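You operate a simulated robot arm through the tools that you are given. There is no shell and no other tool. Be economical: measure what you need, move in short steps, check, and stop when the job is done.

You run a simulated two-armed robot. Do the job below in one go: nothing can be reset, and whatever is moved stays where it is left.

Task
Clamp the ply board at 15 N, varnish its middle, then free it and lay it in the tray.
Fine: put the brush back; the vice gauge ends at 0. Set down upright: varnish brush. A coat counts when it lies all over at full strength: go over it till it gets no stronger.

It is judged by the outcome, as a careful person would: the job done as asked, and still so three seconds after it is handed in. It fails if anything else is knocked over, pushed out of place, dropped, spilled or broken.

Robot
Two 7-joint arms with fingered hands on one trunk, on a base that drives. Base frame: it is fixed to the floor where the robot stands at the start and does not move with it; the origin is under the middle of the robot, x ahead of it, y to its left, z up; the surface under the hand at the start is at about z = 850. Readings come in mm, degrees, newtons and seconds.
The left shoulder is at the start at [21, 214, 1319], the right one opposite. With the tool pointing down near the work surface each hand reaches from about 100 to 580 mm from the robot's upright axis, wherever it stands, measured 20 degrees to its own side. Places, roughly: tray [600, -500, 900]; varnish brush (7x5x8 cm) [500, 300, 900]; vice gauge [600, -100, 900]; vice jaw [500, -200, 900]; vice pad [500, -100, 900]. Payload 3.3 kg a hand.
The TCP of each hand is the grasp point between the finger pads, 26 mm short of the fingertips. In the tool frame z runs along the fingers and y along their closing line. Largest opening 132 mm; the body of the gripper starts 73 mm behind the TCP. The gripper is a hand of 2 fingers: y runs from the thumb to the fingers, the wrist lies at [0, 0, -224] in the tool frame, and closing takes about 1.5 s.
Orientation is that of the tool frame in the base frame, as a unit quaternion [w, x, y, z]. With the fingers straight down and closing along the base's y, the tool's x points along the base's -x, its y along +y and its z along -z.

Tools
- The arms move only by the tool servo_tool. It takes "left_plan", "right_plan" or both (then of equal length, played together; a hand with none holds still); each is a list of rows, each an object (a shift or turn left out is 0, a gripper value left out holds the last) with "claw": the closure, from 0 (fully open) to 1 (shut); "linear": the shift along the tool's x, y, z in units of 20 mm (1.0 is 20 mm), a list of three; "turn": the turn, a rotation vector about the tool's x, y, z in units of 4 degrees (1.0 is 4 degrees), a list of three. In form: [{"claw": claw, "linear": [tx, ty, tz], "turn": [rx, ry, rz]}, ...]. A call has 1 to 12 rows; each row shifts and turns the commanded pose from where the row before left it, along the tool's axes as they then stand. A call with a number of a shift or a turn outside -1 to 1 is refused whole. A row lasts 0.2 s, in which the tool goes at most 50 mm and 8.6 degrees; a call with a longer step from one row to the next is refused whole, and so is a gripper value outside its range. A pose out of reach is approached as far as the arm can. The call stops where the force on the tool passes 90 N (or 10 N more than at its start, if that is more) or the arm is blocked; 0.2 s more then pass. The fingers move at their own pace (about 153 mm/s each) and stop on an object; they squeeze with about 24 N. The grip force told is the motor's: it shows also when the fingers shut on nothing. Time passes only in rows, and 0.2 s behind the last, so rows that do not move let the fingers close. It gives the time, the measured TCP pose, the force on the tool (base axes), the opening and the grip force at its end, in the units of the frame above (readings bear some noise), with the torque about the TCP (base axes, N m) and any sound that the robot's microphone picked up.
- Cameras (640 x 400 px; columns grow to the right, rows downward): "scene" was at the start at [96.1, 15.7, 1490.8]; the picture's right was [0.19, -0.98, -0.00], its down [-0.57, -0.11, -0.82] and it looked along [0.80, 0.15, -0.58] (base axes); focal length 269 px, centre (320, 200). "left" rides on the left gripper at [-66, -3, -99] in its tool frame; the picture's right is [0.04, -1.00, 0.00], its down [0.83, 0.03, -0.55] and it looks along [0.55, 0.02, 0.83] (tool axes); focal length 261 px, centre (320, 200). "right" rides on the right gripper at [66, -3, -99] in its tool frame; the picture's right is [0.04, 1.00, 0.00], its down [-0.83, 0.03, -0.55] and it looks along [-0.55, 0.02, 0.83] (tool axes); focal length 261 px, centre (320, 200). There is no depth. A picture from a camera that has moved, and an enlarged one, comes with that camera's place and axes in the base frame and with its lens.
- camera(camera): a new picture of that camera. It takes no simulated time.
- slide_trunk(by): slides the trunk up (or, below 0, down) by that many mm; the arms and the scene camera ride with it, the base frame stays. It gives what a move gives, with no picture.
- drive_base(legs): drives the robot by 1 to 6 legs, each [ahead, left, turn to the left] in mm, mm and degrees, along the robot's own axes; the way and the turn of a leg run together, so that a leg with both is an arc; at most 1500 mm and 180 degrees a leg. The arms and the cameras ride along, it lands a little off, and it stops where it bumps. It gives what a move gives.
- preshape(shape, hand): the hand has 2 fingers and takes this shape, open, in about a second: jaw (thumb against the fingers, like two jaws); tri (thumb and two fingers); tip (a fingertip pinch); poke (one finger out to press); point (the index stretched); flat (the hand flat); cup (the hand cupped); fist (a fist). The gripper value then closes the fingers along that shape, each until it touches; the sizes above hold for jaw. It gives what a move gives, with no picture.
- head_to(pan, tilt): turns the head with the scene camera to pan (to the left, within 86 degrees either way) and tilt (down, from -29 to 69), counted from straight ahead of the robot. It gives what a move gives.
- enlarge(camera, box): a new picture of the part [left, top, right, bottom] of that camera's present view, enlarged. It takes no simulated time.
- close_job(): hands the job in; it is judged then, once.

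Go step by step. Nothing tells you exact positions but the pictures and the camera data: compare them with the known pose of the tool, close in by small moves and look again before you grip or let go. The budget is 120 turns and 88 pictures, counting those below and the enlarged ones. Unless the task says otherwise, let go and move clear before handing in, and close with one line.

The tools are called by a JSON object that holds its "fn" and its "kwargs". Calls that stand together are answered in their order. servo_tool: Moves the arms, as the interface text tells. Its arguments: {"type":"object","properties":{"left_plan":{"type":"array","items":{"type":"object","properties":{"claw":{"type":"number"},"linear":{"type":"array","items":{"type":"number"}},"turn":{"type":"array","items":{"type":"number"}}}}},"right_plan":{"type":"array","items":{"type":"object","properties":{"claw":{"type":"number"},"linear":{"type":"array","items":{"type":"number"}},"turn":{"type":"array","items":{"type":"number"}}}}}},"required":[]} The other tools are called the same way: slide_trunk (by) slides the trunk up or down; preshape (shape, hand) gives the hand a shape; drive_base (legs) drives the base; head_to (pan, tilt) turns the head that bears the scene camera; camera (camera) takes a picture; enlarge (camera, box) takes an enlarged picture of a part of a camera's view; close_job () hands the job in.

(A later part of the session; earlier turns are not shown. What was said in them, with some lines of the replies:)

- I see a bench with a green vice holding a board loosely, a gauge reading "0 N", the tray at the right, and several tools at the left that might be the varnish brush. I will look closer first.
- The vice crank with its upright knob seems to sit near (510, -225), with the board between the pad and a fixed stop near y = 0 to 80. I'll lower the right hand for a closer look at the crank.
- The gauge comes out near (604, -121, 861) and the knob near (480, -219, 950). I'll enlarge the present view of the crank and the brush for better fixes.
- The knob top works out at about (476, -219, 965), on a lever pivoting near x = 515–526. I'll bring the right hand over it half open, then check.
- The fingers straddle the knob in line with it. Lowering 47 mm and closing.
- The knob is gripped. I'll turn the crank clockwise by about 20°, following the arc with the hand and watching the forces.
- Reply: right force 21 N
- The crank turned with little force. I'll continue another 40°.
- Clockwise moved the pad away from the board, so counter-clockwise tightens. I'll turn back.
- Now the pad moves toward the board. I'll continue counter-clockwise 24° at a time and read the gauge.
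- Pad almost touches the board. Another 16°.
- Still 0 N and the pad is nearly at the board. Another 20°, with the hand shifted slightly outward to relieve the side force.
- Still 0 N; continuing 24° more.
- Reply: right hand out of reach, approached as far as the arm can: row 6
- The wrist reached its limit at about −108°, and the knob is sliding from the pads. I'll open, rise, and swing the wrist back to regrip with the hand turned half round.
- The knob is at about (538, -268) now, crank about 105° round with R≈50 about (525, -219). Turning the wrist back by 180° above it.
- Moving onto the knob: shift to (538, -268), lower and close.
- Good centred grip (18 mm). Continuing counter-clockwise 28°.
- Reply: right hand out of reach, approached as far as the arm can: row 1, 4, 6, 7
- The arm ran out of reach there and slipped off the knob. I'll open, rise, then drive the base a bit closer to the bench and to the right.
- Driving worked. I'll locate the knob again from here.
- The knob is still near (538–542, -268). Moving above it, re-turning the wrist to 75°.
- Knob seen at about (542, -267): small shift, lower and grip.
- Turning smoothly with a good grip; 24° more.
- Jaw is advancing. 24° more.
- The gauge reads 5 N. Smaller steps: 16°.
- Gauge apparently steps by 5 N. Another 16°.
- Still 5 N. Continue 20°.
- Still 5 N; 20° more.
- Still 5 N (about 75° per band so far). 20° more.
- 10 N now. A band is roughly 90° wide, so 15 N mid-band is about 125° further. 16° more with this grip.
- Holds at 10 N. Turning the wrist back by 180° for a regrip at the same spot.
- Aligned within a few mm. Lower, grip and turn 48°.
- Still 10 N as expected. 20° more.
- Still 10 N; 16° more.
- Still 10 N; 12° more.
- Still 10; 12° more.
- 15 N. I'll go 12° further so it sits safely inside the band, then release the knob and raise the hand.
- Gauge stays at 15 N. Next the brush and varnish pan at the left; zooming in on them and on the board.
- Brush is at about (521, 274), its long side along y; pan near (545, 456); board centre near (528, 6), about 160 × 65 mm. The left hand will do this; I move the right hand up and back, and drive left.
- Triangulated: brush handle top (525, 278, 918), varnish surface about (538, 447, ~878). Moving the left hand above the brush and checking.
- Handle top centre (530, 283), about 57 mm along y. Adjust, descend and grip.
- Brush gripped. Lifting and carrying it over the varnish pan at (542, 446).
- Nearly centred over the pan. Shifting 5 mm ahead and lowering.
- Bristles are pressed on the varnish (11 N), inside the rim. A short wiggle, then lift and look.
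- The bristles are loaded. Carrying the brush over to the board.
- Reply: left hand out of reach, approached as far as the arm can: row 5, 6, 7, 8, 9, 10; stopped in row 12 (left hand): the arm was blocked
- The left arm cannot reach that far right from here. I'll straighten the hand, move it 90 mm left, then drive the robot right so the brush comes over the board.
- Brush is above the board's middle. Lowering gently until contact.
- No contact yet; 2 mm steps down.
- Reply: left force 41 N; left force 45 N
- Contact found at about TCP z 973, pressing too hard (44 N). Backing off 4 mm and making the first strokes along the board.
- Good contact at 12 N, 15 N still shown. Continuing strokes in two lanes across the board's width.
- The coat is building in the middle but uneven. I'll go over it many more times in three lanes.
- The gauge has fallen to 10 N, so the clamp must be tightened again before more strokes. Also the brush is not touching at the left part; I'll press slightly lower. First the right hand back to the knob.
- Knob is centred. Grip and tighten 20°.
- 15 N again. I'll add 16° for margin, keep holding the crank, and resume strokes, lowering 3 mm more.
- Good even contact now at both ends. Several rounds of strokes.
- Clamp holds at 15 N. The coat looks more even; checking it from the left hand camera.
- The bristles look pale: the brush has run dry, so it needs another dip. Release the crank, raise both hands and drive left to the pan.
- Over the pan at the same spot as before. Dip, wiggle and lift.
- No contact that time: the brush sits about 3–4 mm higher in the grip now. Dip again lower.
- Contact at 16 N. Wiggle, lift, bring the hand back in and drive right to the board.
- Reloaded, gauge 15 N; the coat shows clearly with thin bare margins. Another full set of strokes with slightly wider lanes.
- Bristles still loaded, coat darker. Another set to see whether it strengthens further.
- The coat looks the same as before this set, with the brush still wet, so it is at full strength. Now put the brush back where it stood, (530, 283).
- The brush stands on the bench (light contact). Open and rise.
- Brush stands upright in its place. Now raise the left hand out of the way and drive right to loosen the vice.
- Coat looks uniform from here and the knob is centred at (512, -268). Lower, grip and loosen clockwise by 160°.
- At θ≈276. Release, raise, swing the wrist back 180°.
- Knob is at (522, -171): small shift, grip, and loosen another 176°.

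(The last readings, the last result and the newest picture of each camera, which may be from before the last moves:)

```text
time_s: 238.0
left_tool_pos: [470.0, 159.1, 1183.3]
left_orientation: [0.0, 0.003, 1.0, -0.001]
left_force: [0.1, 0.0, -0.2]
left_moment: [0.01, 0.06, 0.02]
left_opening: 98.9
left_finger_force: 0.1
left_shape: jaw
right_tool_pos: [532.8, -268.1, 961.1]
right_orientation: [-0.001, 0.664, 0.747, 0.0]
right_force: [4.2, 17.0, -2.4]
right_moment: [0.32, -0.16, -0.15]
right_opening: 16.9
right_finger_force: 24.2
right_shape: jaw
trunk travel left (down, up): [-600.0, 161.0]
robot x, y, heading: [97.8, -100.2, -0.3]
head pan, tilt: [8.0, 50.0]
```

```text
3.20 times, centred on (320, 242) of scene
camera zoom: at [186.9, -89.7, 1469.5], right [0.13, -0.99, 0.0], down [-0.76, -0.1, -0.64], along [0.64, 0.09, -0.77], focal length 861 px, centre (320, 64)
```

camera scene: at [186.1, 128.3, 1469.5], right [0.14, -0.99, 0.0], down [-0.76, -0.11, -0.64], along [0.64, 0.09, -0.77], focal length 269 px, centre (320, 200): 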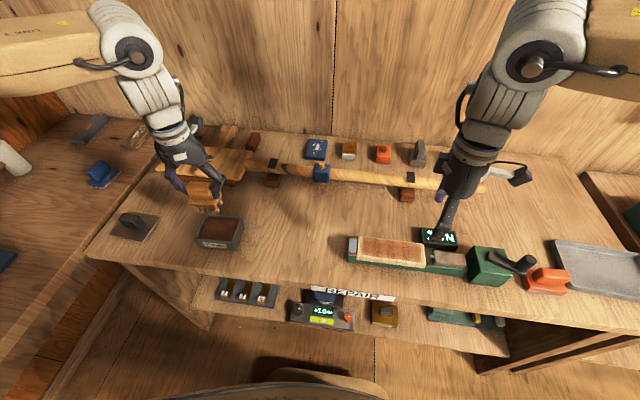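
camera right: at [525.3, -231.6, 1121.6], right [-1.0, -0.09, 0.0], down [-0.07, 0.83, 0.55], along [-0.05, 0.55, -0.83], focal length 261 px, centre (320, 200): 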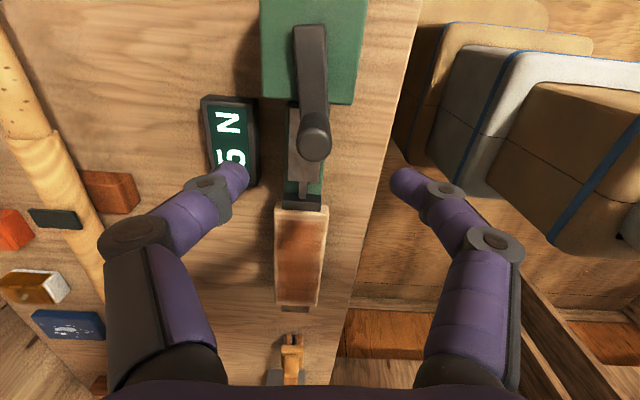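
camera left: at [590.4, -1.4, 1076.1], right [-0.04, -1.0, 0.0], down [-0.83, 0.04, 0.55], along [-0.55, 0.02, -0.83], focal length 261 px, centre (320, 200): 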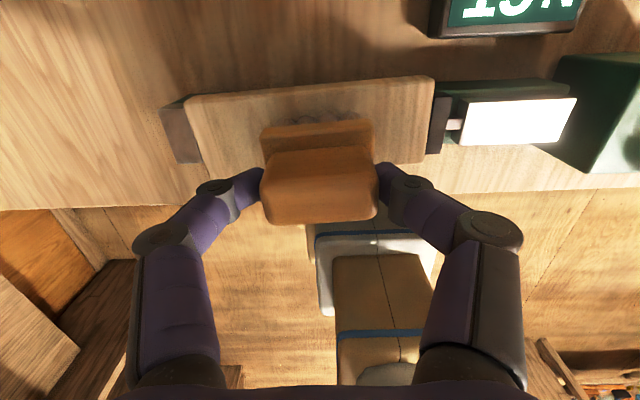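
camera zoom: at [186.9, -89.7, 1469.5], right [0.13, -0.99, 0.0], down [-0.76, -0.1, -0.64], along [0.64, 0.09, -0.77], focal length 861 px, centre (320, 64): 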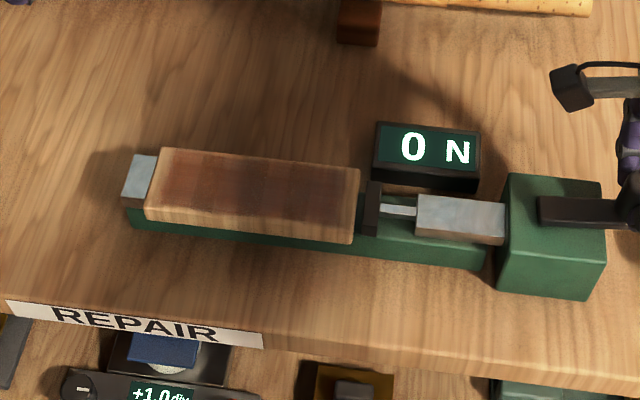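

Gauge reads 0 N and the pad stands off the board. I'll ease it 12° more, release, and bring the right hand over the board with the fingers across its width.

{"fn": "servo_tool", "kwargs": {"right_plan": [{"linear": [0.006, -0.174, 0], "turn": [0, 0, 1]}, {"linear": [0.006, -0.174, 0], "turn": [0, 0, 1]}, {"linear": [0.006, -0.174, 0], "turn": [0, 0, 1]}, {"claw": 0.3}, {}, {"linear": [0, 0, -1]}, {"linear": [0, 0, -1]}, {"linear": [0, 0, -1]}, {"linear": [0, 0, -1], "turn": [0, 0, -1]}, {"linear": [0, 0, -1], "turn": [0, 0, -1]}, {"linear": [0, 0, -1]}, {}]}}

{"fn": "drive_base", "kwargs": {"legs": [[0, 195, 0]]}}

```text
time_s: 240.6
left_tool_pos: [470.2, 157.4, 1183.3]
left_orientation: [0.0, 0.003, 1.0, -0.001]
left_force: [-0.3, 0.1, 0.1]
left_moment: [0.01, -0.02, 0.02]
left_opening: 98.6
left_finger_force: 0.0
left_shape: jaw
right_tool_pos: [521.8, -269.8, 1080.5]
right_orientation: [-0.001, 0.69, 0.724, 0.0]
right_force: [-0.6, 0.2, -0.4]
right_moment: [-0.04, -0.01, -0.02]
right_opening: 92.3
right_finger_force: 0.0
right_shape: jaw
trunk travel left (down, up): [-600.0, 161.0]
robot x, y, heading: [99.8, -101.7, -0.5]
head pan, tilt: [8.0, 50.0]
```

```text
time_s: 242.2
left_tool_pos: [469.4, 352.2, 1183.9]
left_orientation: [0.001, 0.002, 1.0, 0.0]
left_force: [0.5, 0.6, -0.2]
left_moment: [-0.01, 0.01, 0.0]
left_opening: 98.7
left_finger_force: 0.1
left_shape: jaw
right_tool_pos: [522.1, -76.5, 1081.3]
right_orientation: [0.0, 0.69, 0.724, -0.001]
right_force: [-0.6, 0.4, 0.3]
right_moment: [-0.03, 0.02, 0.0]
right_opening: 92.2
right_finger_force: 0.0
right_shape: jaw
trunk travel left (down, up): [-600.0, 161.0]
robot x, y, heading: [103.2, 91.1, -0.4]
head pan, tilt: [8.0, 50.0]
```

{"fn": "servo_tool", "kwargs": {"right_plan": [{"linear": [1, 0.05, 0], "claw": 0.15}, {"linear": [1, 0.05, 0]}, {"linear": [1, 0.05, 0]}, {"linear": [1, 0.05, 0]}, {"linear": [0, 0, 1]}, {"linear": [0, 0, 1]}, {"linear": [0, 0, 1]}, {}]}}

{"fn": "camera", "kwargs": {"camera": "right"}}

```text
time_s: 244.0
left_tool_pos: [469.8, 351.1, 1184.6]
left_orientation: [0.001, 0.002, 1.0, -0.001]
left_force: [0.4, -0.1, 0.1]
left_moment: [-0.01, 0.01, 0.01]
left_opening: 98.5
left_finger_force: 0.1
left_shape: jaw
right_tool_pos: [520.0, 3.9, 1020.4]
right_orientation: [0.0, 0.69, 0.724, -0.001]
right_force: [0.1, 0.6, 0.4]
right_moment: [0.02, -0.04, 0.02]
right_opening: 112.0
right_finger_force: 0.1
right_shape: jaw
trunk travel left (down, up): [-600.0, 161.0]
robot x, y, heading: [100.7, 90.0, -0.4]
head pan, tilt: [8.0, 50.0]
```

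```text
11 pictures are left
camera right: at [514.5, 70.3, 1119.1], right [1.0, 0.09, 0.0], down [0.07, -0.83, 0.55], along [0.05, -0.55, -0.83], focal length 261 px, centre (320, 200)
```

right: 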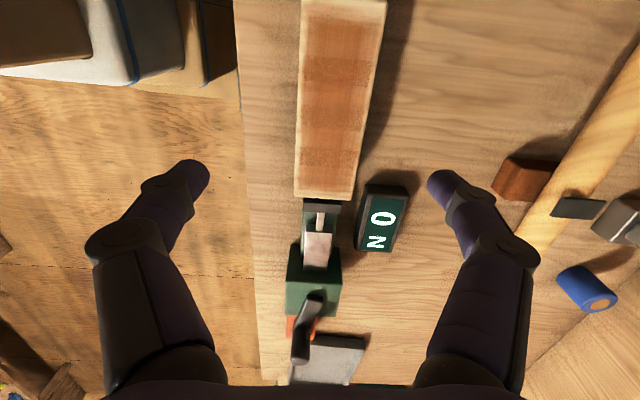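

The board's middle is at about (532, 4), 61 mm wide; the gauge shows 0. Shift 12 mm, lower and close across the board.

{"fn": "servo_tool", "kwargs": {"right_plan": [{"linear": [0.03, 0.6, 0]}, {"linear": [0, 0, 1]}, {"linear": [0, 0, 1]}, {"linear": [0, 0, 1]}, {"linear": [0, 0, 1]}, {"linear": [0, 0, 1]}, {"linear": [0, 0, 1]}, {"claw": 1}, {}, {}, {}, {}]}}

{"fn": "enlarge", "kwargs": {"camera": "scene", "box": [260, 180, 460, 305]}}

```text
time_s: 246.6
left_tool_pos: [470.8, 350.9, 1185.0]
left_orientation: [0.0, 0.003, 1.0, -0.001]
left_force: [-0.1, -0.5, 1.1]
left_moment: [0.03, 0.01, 0.01]
left_opening: 98.6
left_finger_force: 0.1
left_shape: jaw
right_tool_pos: [533.6, 5.7, 901.8]
right_orientation: [-0.001, 0.689, 0.724, -0.001]
right_force: [1.7, 0.9, 0.8]
right_moment: [-0.01, -0.05, -0.04]
right_opening: 36.6
right_finger_force: 24.2
right_shape: jaw
trunk travel left (down, up): [-600.0, 161.0]
robot x, y, heading: [100.2, 92.1, -0.2]
head pan, tilt: [8.0, 50.0]
```

```text
3.20 times, centred on (360, 242) of scene
camera zoom: at [187.1, 101.1, 1469.5], right [0.14, -0.99, 0.0], down [-0.76, -0.1, -0.64], along [0.64, 0.09, -0.77], focal length 861 px, centre (192, 64)
```

zoom: 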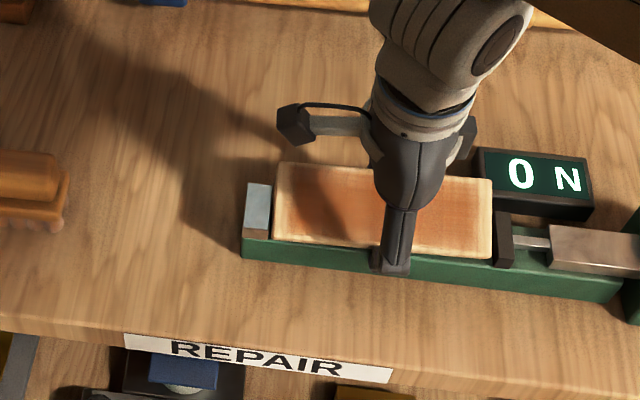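

The opening reads 36.6 mm, less than I expected for the board; I need a closer look before lifting.

{"fn": "enlarge", "kwargs": {"camera": "scene", "box": [330, 215, 430, 278]}}

{"fn": "enlarge", "kwargs": {"camera": "right", "box": [200, 0, 440, 150]}}

```text
6.35 times, centred on (380, 246) of scene
camera zoom: at [187.1, 101.1, 1469.5], right [0.14, -0.99, 0.0], down [-0.76, -0.1, -0.64], along [0.64, 0.09, -0.77], focal length 1709 px, centre (-61, -95)
```

zoom: 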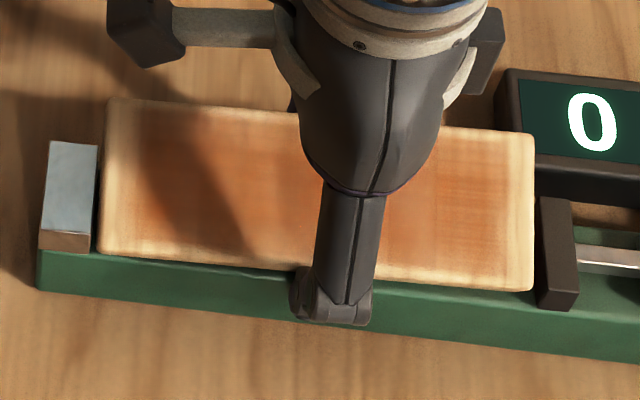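

```text
2.67 times, centred on (320, 75) of right
camera zoom: at [528.7, 71.8, 999.4], right [1.0, 0.09, 0.0], down [0.08, -0.83, 0.55], along [0.05, -0.55, -0.83], focal length 695 px, centre (320, 533)
```

zoom: 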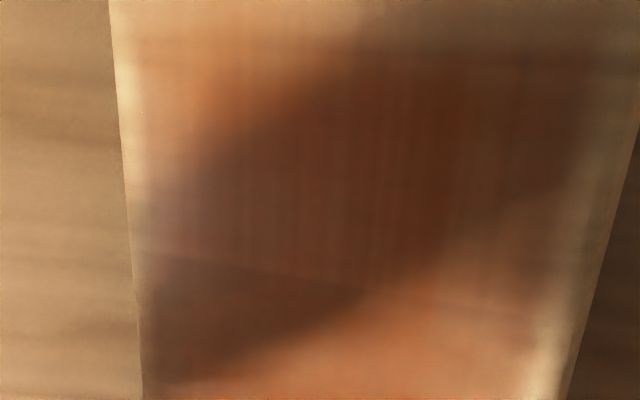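

The finger curls beside and partly under the board edge. I'll test by lifting only 6 mm and reading the force.

{"fn": "servo_tool", "kwargs": {"right_plan": [{"linear": [0, 0, -0.1]}, {"linear": [0, 0, -0.1]}, {"linear": [0, 0, -0.1]}, {}]}}

```text
time_s: 247.6
left_tool_pos: [470.5, 351.6, 1184.4]
left_orientation: [0.0, 0.003, 1.0, -0.001]
left_force: [0.5, 0.2, 0.1]
left_moment: [0.01, 0.02, 0.0]
left_opening: 98.7
left_finger_force: 0.1
left_shape: jaw
right_tool_pos: [535.9, 5.9, 907.9]
right_orientation: [0.001, 0.691, 0.723, 0.0]
right_force: [8.7, -1.7, 10.4]
right_moment: [-0.09, -0.11, -0.04]
right_opening: 33.3
right_finger_force: 23.9
right_shape: jaw
trunk travel left (down, up): [-600.0, 161.0]
robot x, y, heading: [104.2, 89.6, -0.3]
head pan, tilt: [8.0, 50.0]
```

{"fn": "enlarge", "kwargs": {"camera": "scene", "box": [330, 215, 430, 278]}}

```text
6.35 times, centred on (380, 246) of scene
camera zoom: at [187.4, 101.2, 1469.7], right [0.14, -0.99, 0.0], down [-0.76, -0.1, -0.64], along [0.64, 0.09, -0.77], focal length 1709 px, centre (-61, -95)
```

zoom: 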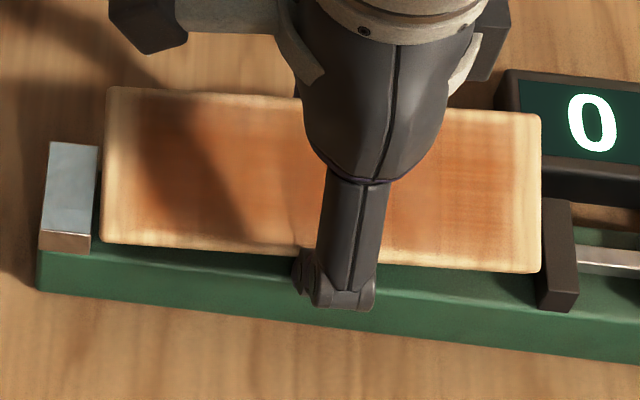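

The board has risen with the hand while the vice stayed put. Lifting on.

{"fn": "servo_tool", "kwargs": {"right_plan": [{"linear": [0, 0, -0.3]}, {"linear": [0, 0, -0.4]}, {"linear": [0, 0, -0.6]}, {"linear": [0, 0, -0.8]}, {"linear": [0, 0, -1]}, {"linear": [0, 0, -1]}, {"linear": [0, 0, -1]}, {}]}}

{"fn": "camera", "kwargs": {"camera": "scene"}}

```text
time_s: 249.4
left_tool_pos: [471.8, 352.6, 1183.5]
left_orientation: [0.001, 0.002, 1.0, 0.0]
left_force: [-0.8, 0.9, -1.0]
left_moment: [0.02, 0.03, -0.02]
left_opening: 98.9
left_finger_force: 0.1
left_shape: jaw
right_tool_pos: [533.0, 6.0, 1008.7]
right_orientation: [-0.001, 0.69, 0.724, -0.001]
right_force: [0.2, 0.1, -1.3]
right_moment: [0.0, 0.02, 0.04]
right_opening: 23.8
right_finger_force: 23.9
right_shape: jaw
trunk travel left (down, up): [-600.0, 161.0]
robot x, y, heading: [102.3, 89.4, 0.1]
head pan, tilt: [8.0, 50.0]
```

```text
6 pictures are left
camera scene: at [187.1, 101.0, 1469.5], right [0.14, -0.99, 0.0], down [-0.76, -0.1, -0.64], along [0.64, 0.09, -0.77], focal length 269 px, centre (320, 200)
```

scene: 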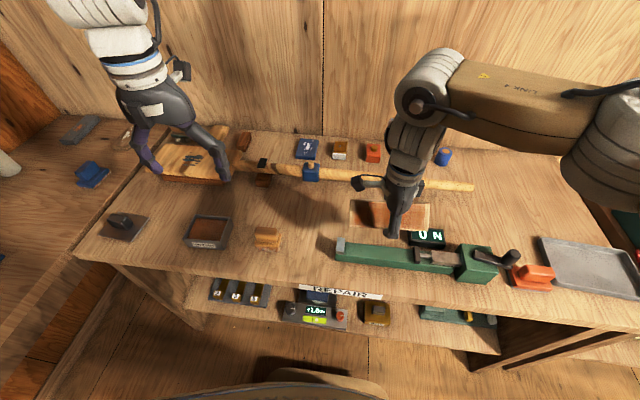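

The board is held level, cradled by the fingers. Raise it further, drive right toward the tray (centre about (572, -508)).

{"fn": "servo_tool", "kwargs": {"right_plan": [{"linear": [0, 0, -1]}, {"linear": [0, 0, -1]}, {"linear": [0, 0, -1]}, {"linear": [0, 0, -1]}, {}]}}

{"fn": "drive_base", "kwargs": {"legs": [[0, -420, 0]]}}

{"fn": "servo_tool", "kwargs": {"right_plan": [{"linear": [-0.9, 0.4, 0]}, {"linear": [-0.9, 0.4, 0]}, {"linear": [-0.9, 0.4, 0]}, {"linear": [-0.9, 0.4, 0]}, {"linear": [-0.9, 0.4, 0]}, {}]}}

{"fn": "head_to", "kwargs": {"pan": -16, "tilt": 50}}

{"fn": "camera", "kwargs": {"camera": "scene"}}

```text
time_s: 250.6
left_tool_pos: [470.5, 350.8, 1184.6]
left_orientation: [0.0, 0.003, 1.0, -0.001]
left_force: [0.6, 0.0, 0.2]
left_moment: [-0.03, 0.01, -0.03]
left_opening: 98.5
left_finger_force: 0.1
left_shape: jaw
right_tool_pos: [532.9, 6.4, 1090.2]
right_orientation: [-0.001, 0.69, 0.724, -0.001]
right_force: [0.2, 0.3, -2.1]
right_moment: [0.01, 0.02, 0.0]
right_opening: 23.8
right_finger_force: 24.2
right_shape: jaw
trunk travel left (down, up): [-600.0, 161.0]
robot x, y, heading: [100.2, 93.2, -0.5]
head pan, tilt: [8.0, 50.0]
```

```text
time_s: 253.2
left_tool_pos: [469.1, -73.2, 1185.0]
left_orientation: [0.001, 0.007, 1.0, -0.001]
left_force: [0.8, -0.6, 0.3]
left_moment: [0.05, 0.03, 0.02]
left_opening: 98.4
left_finger_force: 0.1
left_shape: jaw
right_tool_pos: [529.4, -419.9, 1089.3]
right_orientation: [-0.002, 0.693, 0.721, 0.0]
right_force: [-0.5, -0.7, -0.5]
right_moment: [0.02, 0.03, -0.01]
right_opening: 23.9
right_finger_force: 24.1
right_shape: jaw
trunk travel left (down, up): [-600.0, 161.0]
robot x, y, heading: [100.2, -332.2, -0.6]
head pan, tilt: [8.0, 50.0]
```

```text
time_s: 254.6
left_tool_pos: [468.5, -71.9, 1183.7]
left_orientation: [0.001, 0.007, 1.0, -0.001]
left_force: [-0.6, -0.3, -0.4]
left_moment: [-0.01, -0.04, -0.02]
left_opening: 98.9
left_finger_force: 0.1
left_shape: jaw
right_tool_pos: [572.2, -509.1, 1090.0]
right_orientation: [-0.001, 0.692, 0.721, 0.0]
right_force: [0.2, -0.5, -1.0]
right_moment: [-0.02, -0.01, -0.02]
right_opening: 23.8
right_finger_force: 23.7
right_shape: jaw
trunk travel left (down, up): [-600.0, 161.0]
robot x, y, heading: [97.5, -325.6, -0.9]
head pan, tilt: [8.0, 50.0]
```

```text
time_s: 255.4
left_tool_pos: [470.2, -73.0, 1183.9]
left_orientation: [0.001, 0.007, 1.0, 0.0]
left_force: [1.5, -1.0, 0.6]
left_moment: [0.01, -0.03, -0.01]
left_opening: 98.7
left_finger_force: 0.1
left_shape: jaw
right_tool_pos: [572.8, -508.4, 1089.4]
right_orientation: [0.0, 0.693, 0.721, 0.0]
right_force: [0.3, 0.2, -2.6]
right_moment: [0.0, 0.01, 0.0]
right_opening: 23.8
right_finger_force: 23.8
right_shape: jaw
trunk travel left (down, up): [-600.0, 161.0]
robot x, y, heading: [99.4, -328.5, -0.8]
head pan, tilt: [-16.0, 50.0]
```

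```text
5 pictures are left
camera scene: at [181.1, -351.8, 1469.5], right [-0.29, -0.96, 0.0], down [-0.73, 0.22, -0.64], along [0.62, -0.18, -0.77], focal length 269 px, centre (320, 200)
```

scene: 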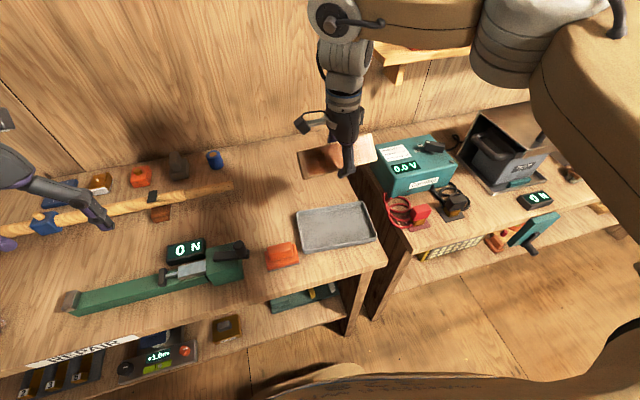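

Tray centre recomputed at about (569, -512). Correct a few mm and lower, slowly at the end.

{"fn": "servo_tool", "kwargs": {"right_plan": [{"linear": [-0.18, -0.18, 0]}, {"linear": [0, 0, 1]}, {"linear": [0, 0, 1]}, {"linear": [0, 0, 1]}, {"linear": [0, 0, 1]}, {"linear": [0, 0, 1]}, {"linear": [0, 0, 1]}, {"linear": [0, 0, 1]}, {"linear": [0, 0, 1]}, {}]}}

{"fn": "enlarge", "kwargs": {"camera": "scene", "box": [260, 150, 420, 250]}}

```text
time_s: 257.6
left_tool_pos: [469.5, -72.6, 1183.8]
left_orientation: [0.001, 0.007, 1.0, -0.002]
left_force: [-0.3, -0.2, -0.6]
left_moment: [0.0, 0.03, 0.04]
left_opening: 98.6
left_finger_force: 0.1
left_shape: jaw
right_tool_pos: [571.0, -512.1, 928.2]
right_orientation: [-0.001, 0.693, 0.721, -0.001]
right_force: [-0.6, 0.8, -0.7]
right_moment: [-0.01, 0.01, 0.03]
right_opening: 23.5
right_finger_force: 23.5
right_shape: jaw
trunk travel left (down, up): [-600.0, 161.0]
robot x, y, heading: [99.1, -331.3, -0.8]
head pan, tilt: [-16.0, 50.0]
```

```text
4.00 times, centred on (340, 200) of scene
camera zoom: at [180.9, -351.8, 1469.5], right [-0.29, -0.96, 0.0], down [-0.73, 0.22, -0.64], along [0.62, -0.18, -0.77], focal length 1076 px, centre (240, 200)
```

zoom: 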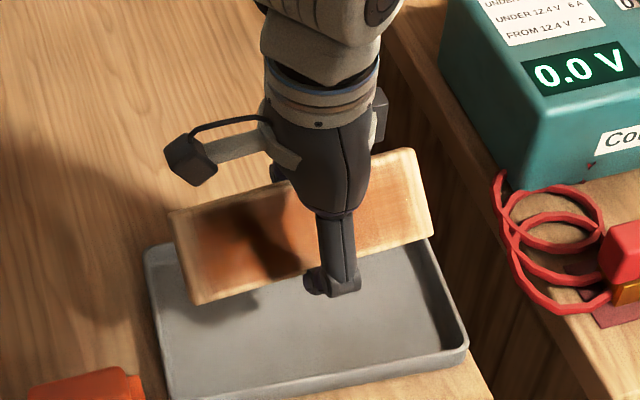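

The board is about 6° askew to the tray; turn it to match and go down in small steps.

{"fn": "servo_tool", "kwargs": {"right_plan": [{"turn": [0, 0, 0.75]}, {"turn": [0, 0, 0.75]}, {"linear": [0, 0, 0.5]}, {"linear": [0, 0, 0.5]}, {"linear": [0, 0, 0.5]}, {}]}}

{"fn": "servo_tool", "kwargs": {"right_plan": [{"linear": [0, 0, 0.25]}, {"linear": [0, 0, 0.15]}, {}]}}

{"fn": "servo_tool", "kwargs": {"right_plan": [{"linear": [0, 0, 0.15]}, {}]}}

{"fn": "servo_tool", "kwargs": {"right_plan": [{"linear": [0, 0, 0.12]}, {}]}}

```text
time_s: 259.1
left_tool_pos: [470.1, -72.3, 1183.9]
left_orientation: [0.001, 0.007, 1.0, -0.001]
left_force: [-0.1, -1.0, 0.8]
left_moment: [-0.01, 0.02, 0.0]
left_opening: 98.7
left_finger_force: 0.1
left_shape: jaw
right_tool_pos: [568.9, -512.0, 900.1]
right_orientation: [-0.001, 0.729, 0.684, -0.001]
right_force: [-0.1, -0.4, -0.8]
right_moment: [-0.02, 0.02, 0.0]
right_opening: 23.7
right_finger_force: 23.9
right_shape: jaw
trunk travel left (down, up): [-600.0, 161.0]
robot x, y, heading: [97.5, -324.5, -0.7]
head pan, tilt: [-16.0, 50.0]
```

```text
time_s: 259.9
left_tool_pos: [470.1, -73.6, 1184.7]
left_orientation: [0.001, 0.007, 1.0, 0.0]
left_force: [0.5, 0.8, 0.4]
left_moment: [0.02, 0.01, -0.01]
left_opening: 98.5
left_finger_force: 0.0
left_shape: jaw
right_tool_pos: [566.4, -513.8, 891.0]
right_orientation: [-0.001, 0.73, 0.684, -0.002]
right_force: [-0.5, -0.3, -0.8]
right_moment: [-0.04, 0.03, -0.03]
right_opening: 23.7
right_finger_force: 24.3
right_shape: jaw
trunk travel left (down, up): [-600.0, 161.0]
robot x, y, heading: [102.8, -329.7, -0.8]
head pan, tilt: [-16.0, 50.0]
```

```text
time_s: 260.4
left_tool_pos: [469.0, -71.9, 1184.6]
left_orientation: [0.001, 0.007, 1.0, -0.001]
left_force: [-0.1, -0.4, 0.4]
left_moment: [0.02, 0.03, -0.02]
left_opening: 99.1
left_finger_force: 0.0
left_shape: jaw
right_tool_pos: [568.1, -510.9, 888.3]
right_orientation: [-0.001, 0.729, 0.685, 0.0]
right_force: [0.9, -0.7, -0.9]
right_moment: [-0.02, -0.02, 0.02]
right_opening: 23.8
right_finger_force: 24.3
right_shape: jaw
trunk travel left (down, up): [-600.0, 161.0]
robot x, y, heading: [95.7, -332.6, -0.6]
head pan, tilt: [-16.0, 50.0]
```

```text
time_s: 261.1
left_tool_pos: [470.1, -72.3, 1184.6]
left_orientation: [0.001, 0.007, 1.0, -0.001]
left_force: [0.1, 0.7, -0.2]
left_moment: [-0.03, -0.01, -0.04]
left_opening: 98.6
left_finger_force: 0.1
left_shape: jaw
right_tool_pos: [568.0, -511.8, 886.2]
right_orientation: [-0.001, 0.73, 0.684, -0.001]
right_force: [-0.9, 0.5, -1.3]
right_moment: [0.07, 0.0, -0.02]
right_opening: 23.8
right_finger_force: 23.8
right_shape: jaw
trunk travel left (down, up): [-600.0, 161.0]
robot x, y, heading: [99.5, -329.4, -0.8]
head pan, tilt: [-16.0, 50.0]
```

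{"fn": "servo_tool", "kwargs": {"right_plan": [{"linear": [0, 0, 0.12]}, {}]}}

{"fn": "servo_tool", "kwargs": {"right_plan": [{"linear": [0, 0, 0.12]}, {}]}}

{"fn": "servo_tool", "kwargs": {"right_plan": [{"linear": [0, 0, 0.1]}, {}]}}

```text
time_s: 261.6
left_tool_pos: [469.3, -72.7, 1184.3]
left_orientation: [0.001, 0.007, 1.0, -0.001]
left_force: [-0.3, -0.3, 0.6]
left_moment: [0.0, -0.01, 0.0]
left_opening: 98.7
left_finger_force: 0.0
left_shape: jaw
right_tool_pos: [569.1, -512.4, 884.5]
right_orientation: [-0.001, 0.73, 0.683, -0.001]
right_force: [0.1, 0.2, -1.3]
right_moment: [0.02, -0.04, 0.02]
right_opening: 24.0
right_finger_force: 24.1
right_shape: jaw
trunk travel left (down, up): [-600.0, 161.0]
robot x, y, heading: [95.0, -329.3, -0.7]
head pan, tilt: [-16.0, 50.0]
```

```text
time_s: 262.2
left_tool_pos: [468.7, -72.7, 1184.2]
left_orientation: [0.0, 0.007, 1.0, -0.001]
left_force: [0.0, 0.0, 0.0]
left_moment: [0.03, -0.02, 0.0]
left_opening: 98.8
left_finger_force: 0.1
left_shape: jaw
right_tool_pos: [569.3, -512.0, 880.2]
right_orientation: [-0.001, 0.729, 0.684, 0.0]
right_force: [-0.4, 0.7, -1.4]
right_moment: [-0.03, -0.01, 0.01]
right_opening: 23.6
right_finger_force: 24.5
right_shape: jaw
trunk travel left (down, up): [-600.0, 161.0]
robot x, y, heading: [99.9, -327.6, -0.7]
head pan, tilt: [-16.0, 50.0]
```

```text
time_s: 262.9
left_tool_pos: [469.7, -72.4, 1184.7]
left_orientation: [0.001, 0.008, 1.0, -0.001]
left_force: [0.3, -0.3, -0.7]
left_moment: [0.0, -0.01, 0.03]
left_opening: 98.6
left_finger_force: 0.1
left_shape: jaw
right_tool_pos: [568.5, -511.8, 878.6]
right_orientation: [0.0, 0.73, 0.683, -0.001]
right_force: [0.3, -0.2, -0.5]
right_moment: [-0.03, -0.02, -0.01]
right_opening: 23.8
right_finger_force: 24.0
right_shape: jaw
trunk travel left (down, up): [-600.0, 161.0]
robot x, y, heading: [97.6, -329.9, -0.7]
head pan, tilt: [-16.0, 50.0]
```

{"fn": "servo_tool", "kwargs": {"right_plan": [{"linear": [0, 0, 0.12]}, {}]}}

{"fn": "servo_tool", "kwargs": {"right_plan": [{"linear": [0, 0, 0.12]}, {}]}}

{"fn": "enlarge", "kwargs": {"camera": "scene", "box": [260, 165, 420, 265]}}

```text
time_s: 263.4
left_tool_pos: [469.1, -72.8, 1184.1]
left_orientation: [0.001, 0.007, 1.0, -0.001]
left_force: [-0.5, -0.5, -0.6]
left_moment: [0.04, -0.03, -0.01]
left_opening: 98.6
left_finger_force: 0.1
left_shape: jaw
right_tool_pos: [569.8, -511.6, 875.7]
right_orientation: [-0.001, 0.729, 0.684, 0.0]
right_force: [-1.2, 0.2, 3.0]
right_moment: [-0.01, 0.12, 0.02]
right_opening: 23.6
right_finger_force: 24.1
right_shape: jaw
trunk travel left (down, up): [-600.0, 161.0]
robot x, y, heading: [99.6, -325.6, -0.7]
head pan, tilt: [-16.0, 50.0]
```

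```text
time_s: 264.1
left_tool_pos: [467.4, -73.0, 1184.3]
left_orientation: [0.001, 0.007, 1.0, -0.001]
left_force: [0.0, -0.1, 0.2]
left_moment: [0.01, 0.01, -0.03]
left_opening: 98.7
left_finger_force: 0.1
left_shape: jaw
right_tool_pos: [569.6, -511.2, 875.1]
right_orientation: [0.0, 0.729, 0.684, 0.0]
right_force: [-3.5, -1.5, 16.9]
right_moment: [-0.01, 0.37, 0.04]
right_opening: 25.3
right_finger_force: 24.1
right_shape: jaw
trunk travel left (down, up): [-600.0, 161.0]
robot x, y, heading: [94.8, -328.2, -0.5]
head pan, tilt: [-16.0, 50.0]
```

```text
4.00 times, centred on (340, 215) of scene
camera zoom: at [179.1, -351.5, 1469.8], right [-0.29, -0.96, 0.0], down [-0.73, 0.22, -0.64], along [0.62, -0.19, -0.77], focal length 1076 px, centre (240, 140)
```

zoom: 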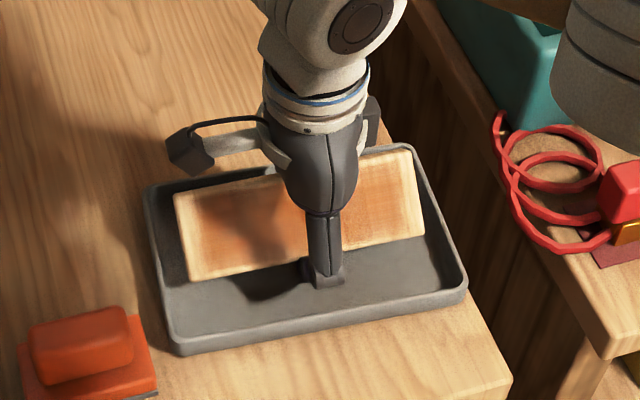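

The board is within the tray with the fingertips on its floor. Open the fingers gradually, staying within the tray.

{"fn": "servo_tool", "kwargs": {"right_plan": [{"linear": [0, 0, -0.1]}, {"claw": 0.75}, {"claw": 0.7}, {"claw": 0.65}, {"claw": 0.6}, {"claw": 0.55}, {"claw": 0.5}, {"claw": 0.45}, {"claw": 0.4}, {}, {}]}}

{"fn": "enlarge", "kwargs": {"camera": "scene", "box": [260, 165, 420, 265]}}

```text
time_s: 266.4
left_tool_pos: [466.0, -70.0, 1184.8]
left_orientation: [0.002, 0.007, 1.0, -0.001]
left_force: [0.2, 0.6, -0.7]
left_moment: [0.03, 0.01, -0.02]
left_opening: 98.4
left_finger_force: 0.1
left_shape: jaw
right_tool_pos: [568.2, -510.3, 878.7]
right_orientation: [0.001, 0.73, 0.684, 0.0]
right_force: [3.1, 0.6, 35.7]
right_moment: [0.0, 0.27, 0.01]
right_opening: 57.0
right_finger_force: 0.0
right_shape: jaw
trunk travel left (down, up): [-600.0, 161.0]
robot x, y, heading: [97.4, -329.6, -0.7]
head pan, tilt: [-16.0, 50.0]
```

```text
4.00 times, centred on (340, 215) of scene
camera zoom: at [178.4, -350.7, 1469.8], right [-0.29, -0.96, 0.0], down [-0.73, 0.22, -0.64], along [0.62, -0.19, -0.76], focal length 1076 px, centre (240, 140)
```

zoom: 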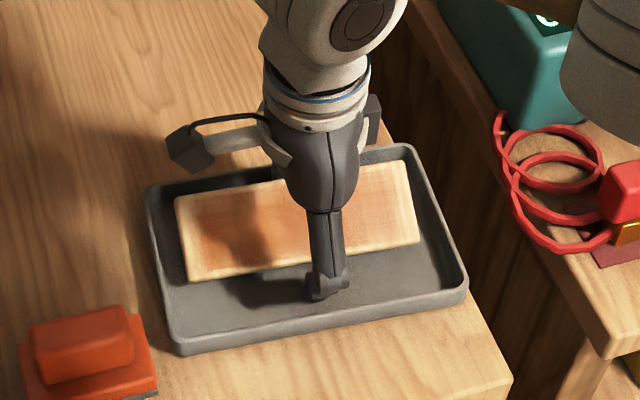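

Fingertips now press on the floor as they open. Open slightly more with a tiny rise, then withdraw upward.

{"fn": "servo_tool", "kwargs": {"right_plan": [{"linear": [0, 0, -0.1], "claw": 0.36}, {"linear": [0, 0, -0.1], "claw": 0.32}, {"claw": 0.28}, {}, {}]}}

```text
time_s: 267.6
left_tool_pos: [469.2, -71.9, 1183.0]
left_orientation: [0.001, 0.007, 1.0, -0.001]
left_force: [-0.8, 0.3, -0.1]
left_moment: [-0.01, 0.04, 0.0]
left_opening: 98.5
left_finger_force: 0.1
left_shape: jaw
right_tool_pos: [568.9, -511.3, 879.1]
right_orientation: [0.0, 0.73, 0.684, 0.0]
right_force: [5.1, -0.5, 16.3]
right_moment: [0.01, -0.05, -0.18]
right_opening: 88.3
right_finger_force: 0.0
right_shape: jaw
trunk travel left (down, up): [-600.0, 161.0]
robot x, y, heading: [95.2, -329.8, -0.9]
head pan, tilt: [-16.0, 50.0]
```

Clear of the board now (88 mm). Ease slightly and rise straight up.

{"fn": "servo_tool", "kwargs": {"right_plan": [{"linear": [0, 0, -0.15], "claw": 0.34}, {"linear": [0, 0, -0.3]}, {"linear": [0, 0, -0.5]}, {"linear": [0, 0, -1]}, {"linear": [0, 0, -1]}, {"linear": [0, 0, -1]}, {"linear": [0, 0, -1]}, {"linear": [0, 0, -1]}, {"linear": [0, 0, -1]}, {"linear": [0, 0, -1]}, {}]}}

{"fn": "camera", "kwargs": {"camera": "scene"}}

```text
time_s: 270.1
left_tool_pos: [470.2, -72.3, 1183.0]
left_orientation: [0.0, 0.007, 1.0, -0.001]
left_force: [0.2, 0.9, 0.1]
left_moment: [-0.01, 0.02, 0.01]
left_opening: 98.8
left_finger_force: 0.1
left_shape: jaw
right_tool_pos: [569.0, -512.4, 1041.5]
right_orientation: [0.0, 0.73, 0.684, -0.001]
right_force: [-0.7, -0.3, 0.1]
right_moment: [0.01, 0.02, -0.01]
right_opening: 86.9
right_finger_force: 0.1
right_shape: jaw
trunk travel left (down, up): [-600.0, 161.0]
robot x, y, heading: [97.6, -328.8, -0.7]
head pan, tilt: [-16.0, 50.0]
```

```text
1 pictures are left
camera scene: at [181.2, -351.9, 1469.5], right [-0.29, -0.96, 0.0], down [-0.73, 0.22, -0.64], along [0.62, -0.18, -0.77], focal length 269 px, centre (320, 200)
```

scene: 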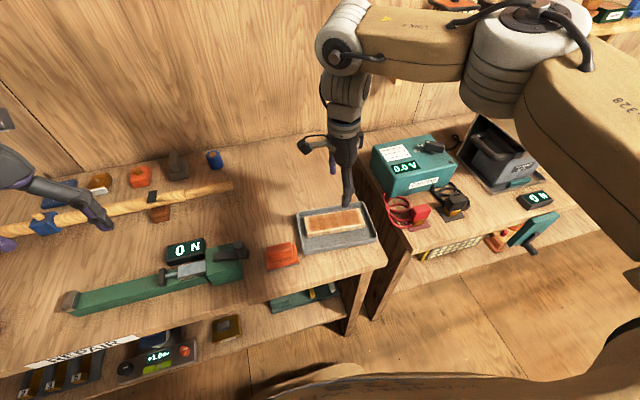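

The board lies flat in the tray, the gauge reads 0 N, the brush was last seen upright in its place, and both hands are empty and clear. Handing in.

{"fn": "close_job", "kwargs": {}}

```text
The job is handed in.
```

The ply board is varnished over its middle and lies flat in the tray. The brush is back upright in its place and the vice gauge reads 0 N. Early in the varnishing the clamp dropped to 10 N, so I retightened it to 15 N before going on. I judged the coat full because another set of strokes with a wet brush made it no darker; a thin bare rim is left at the board's edges.
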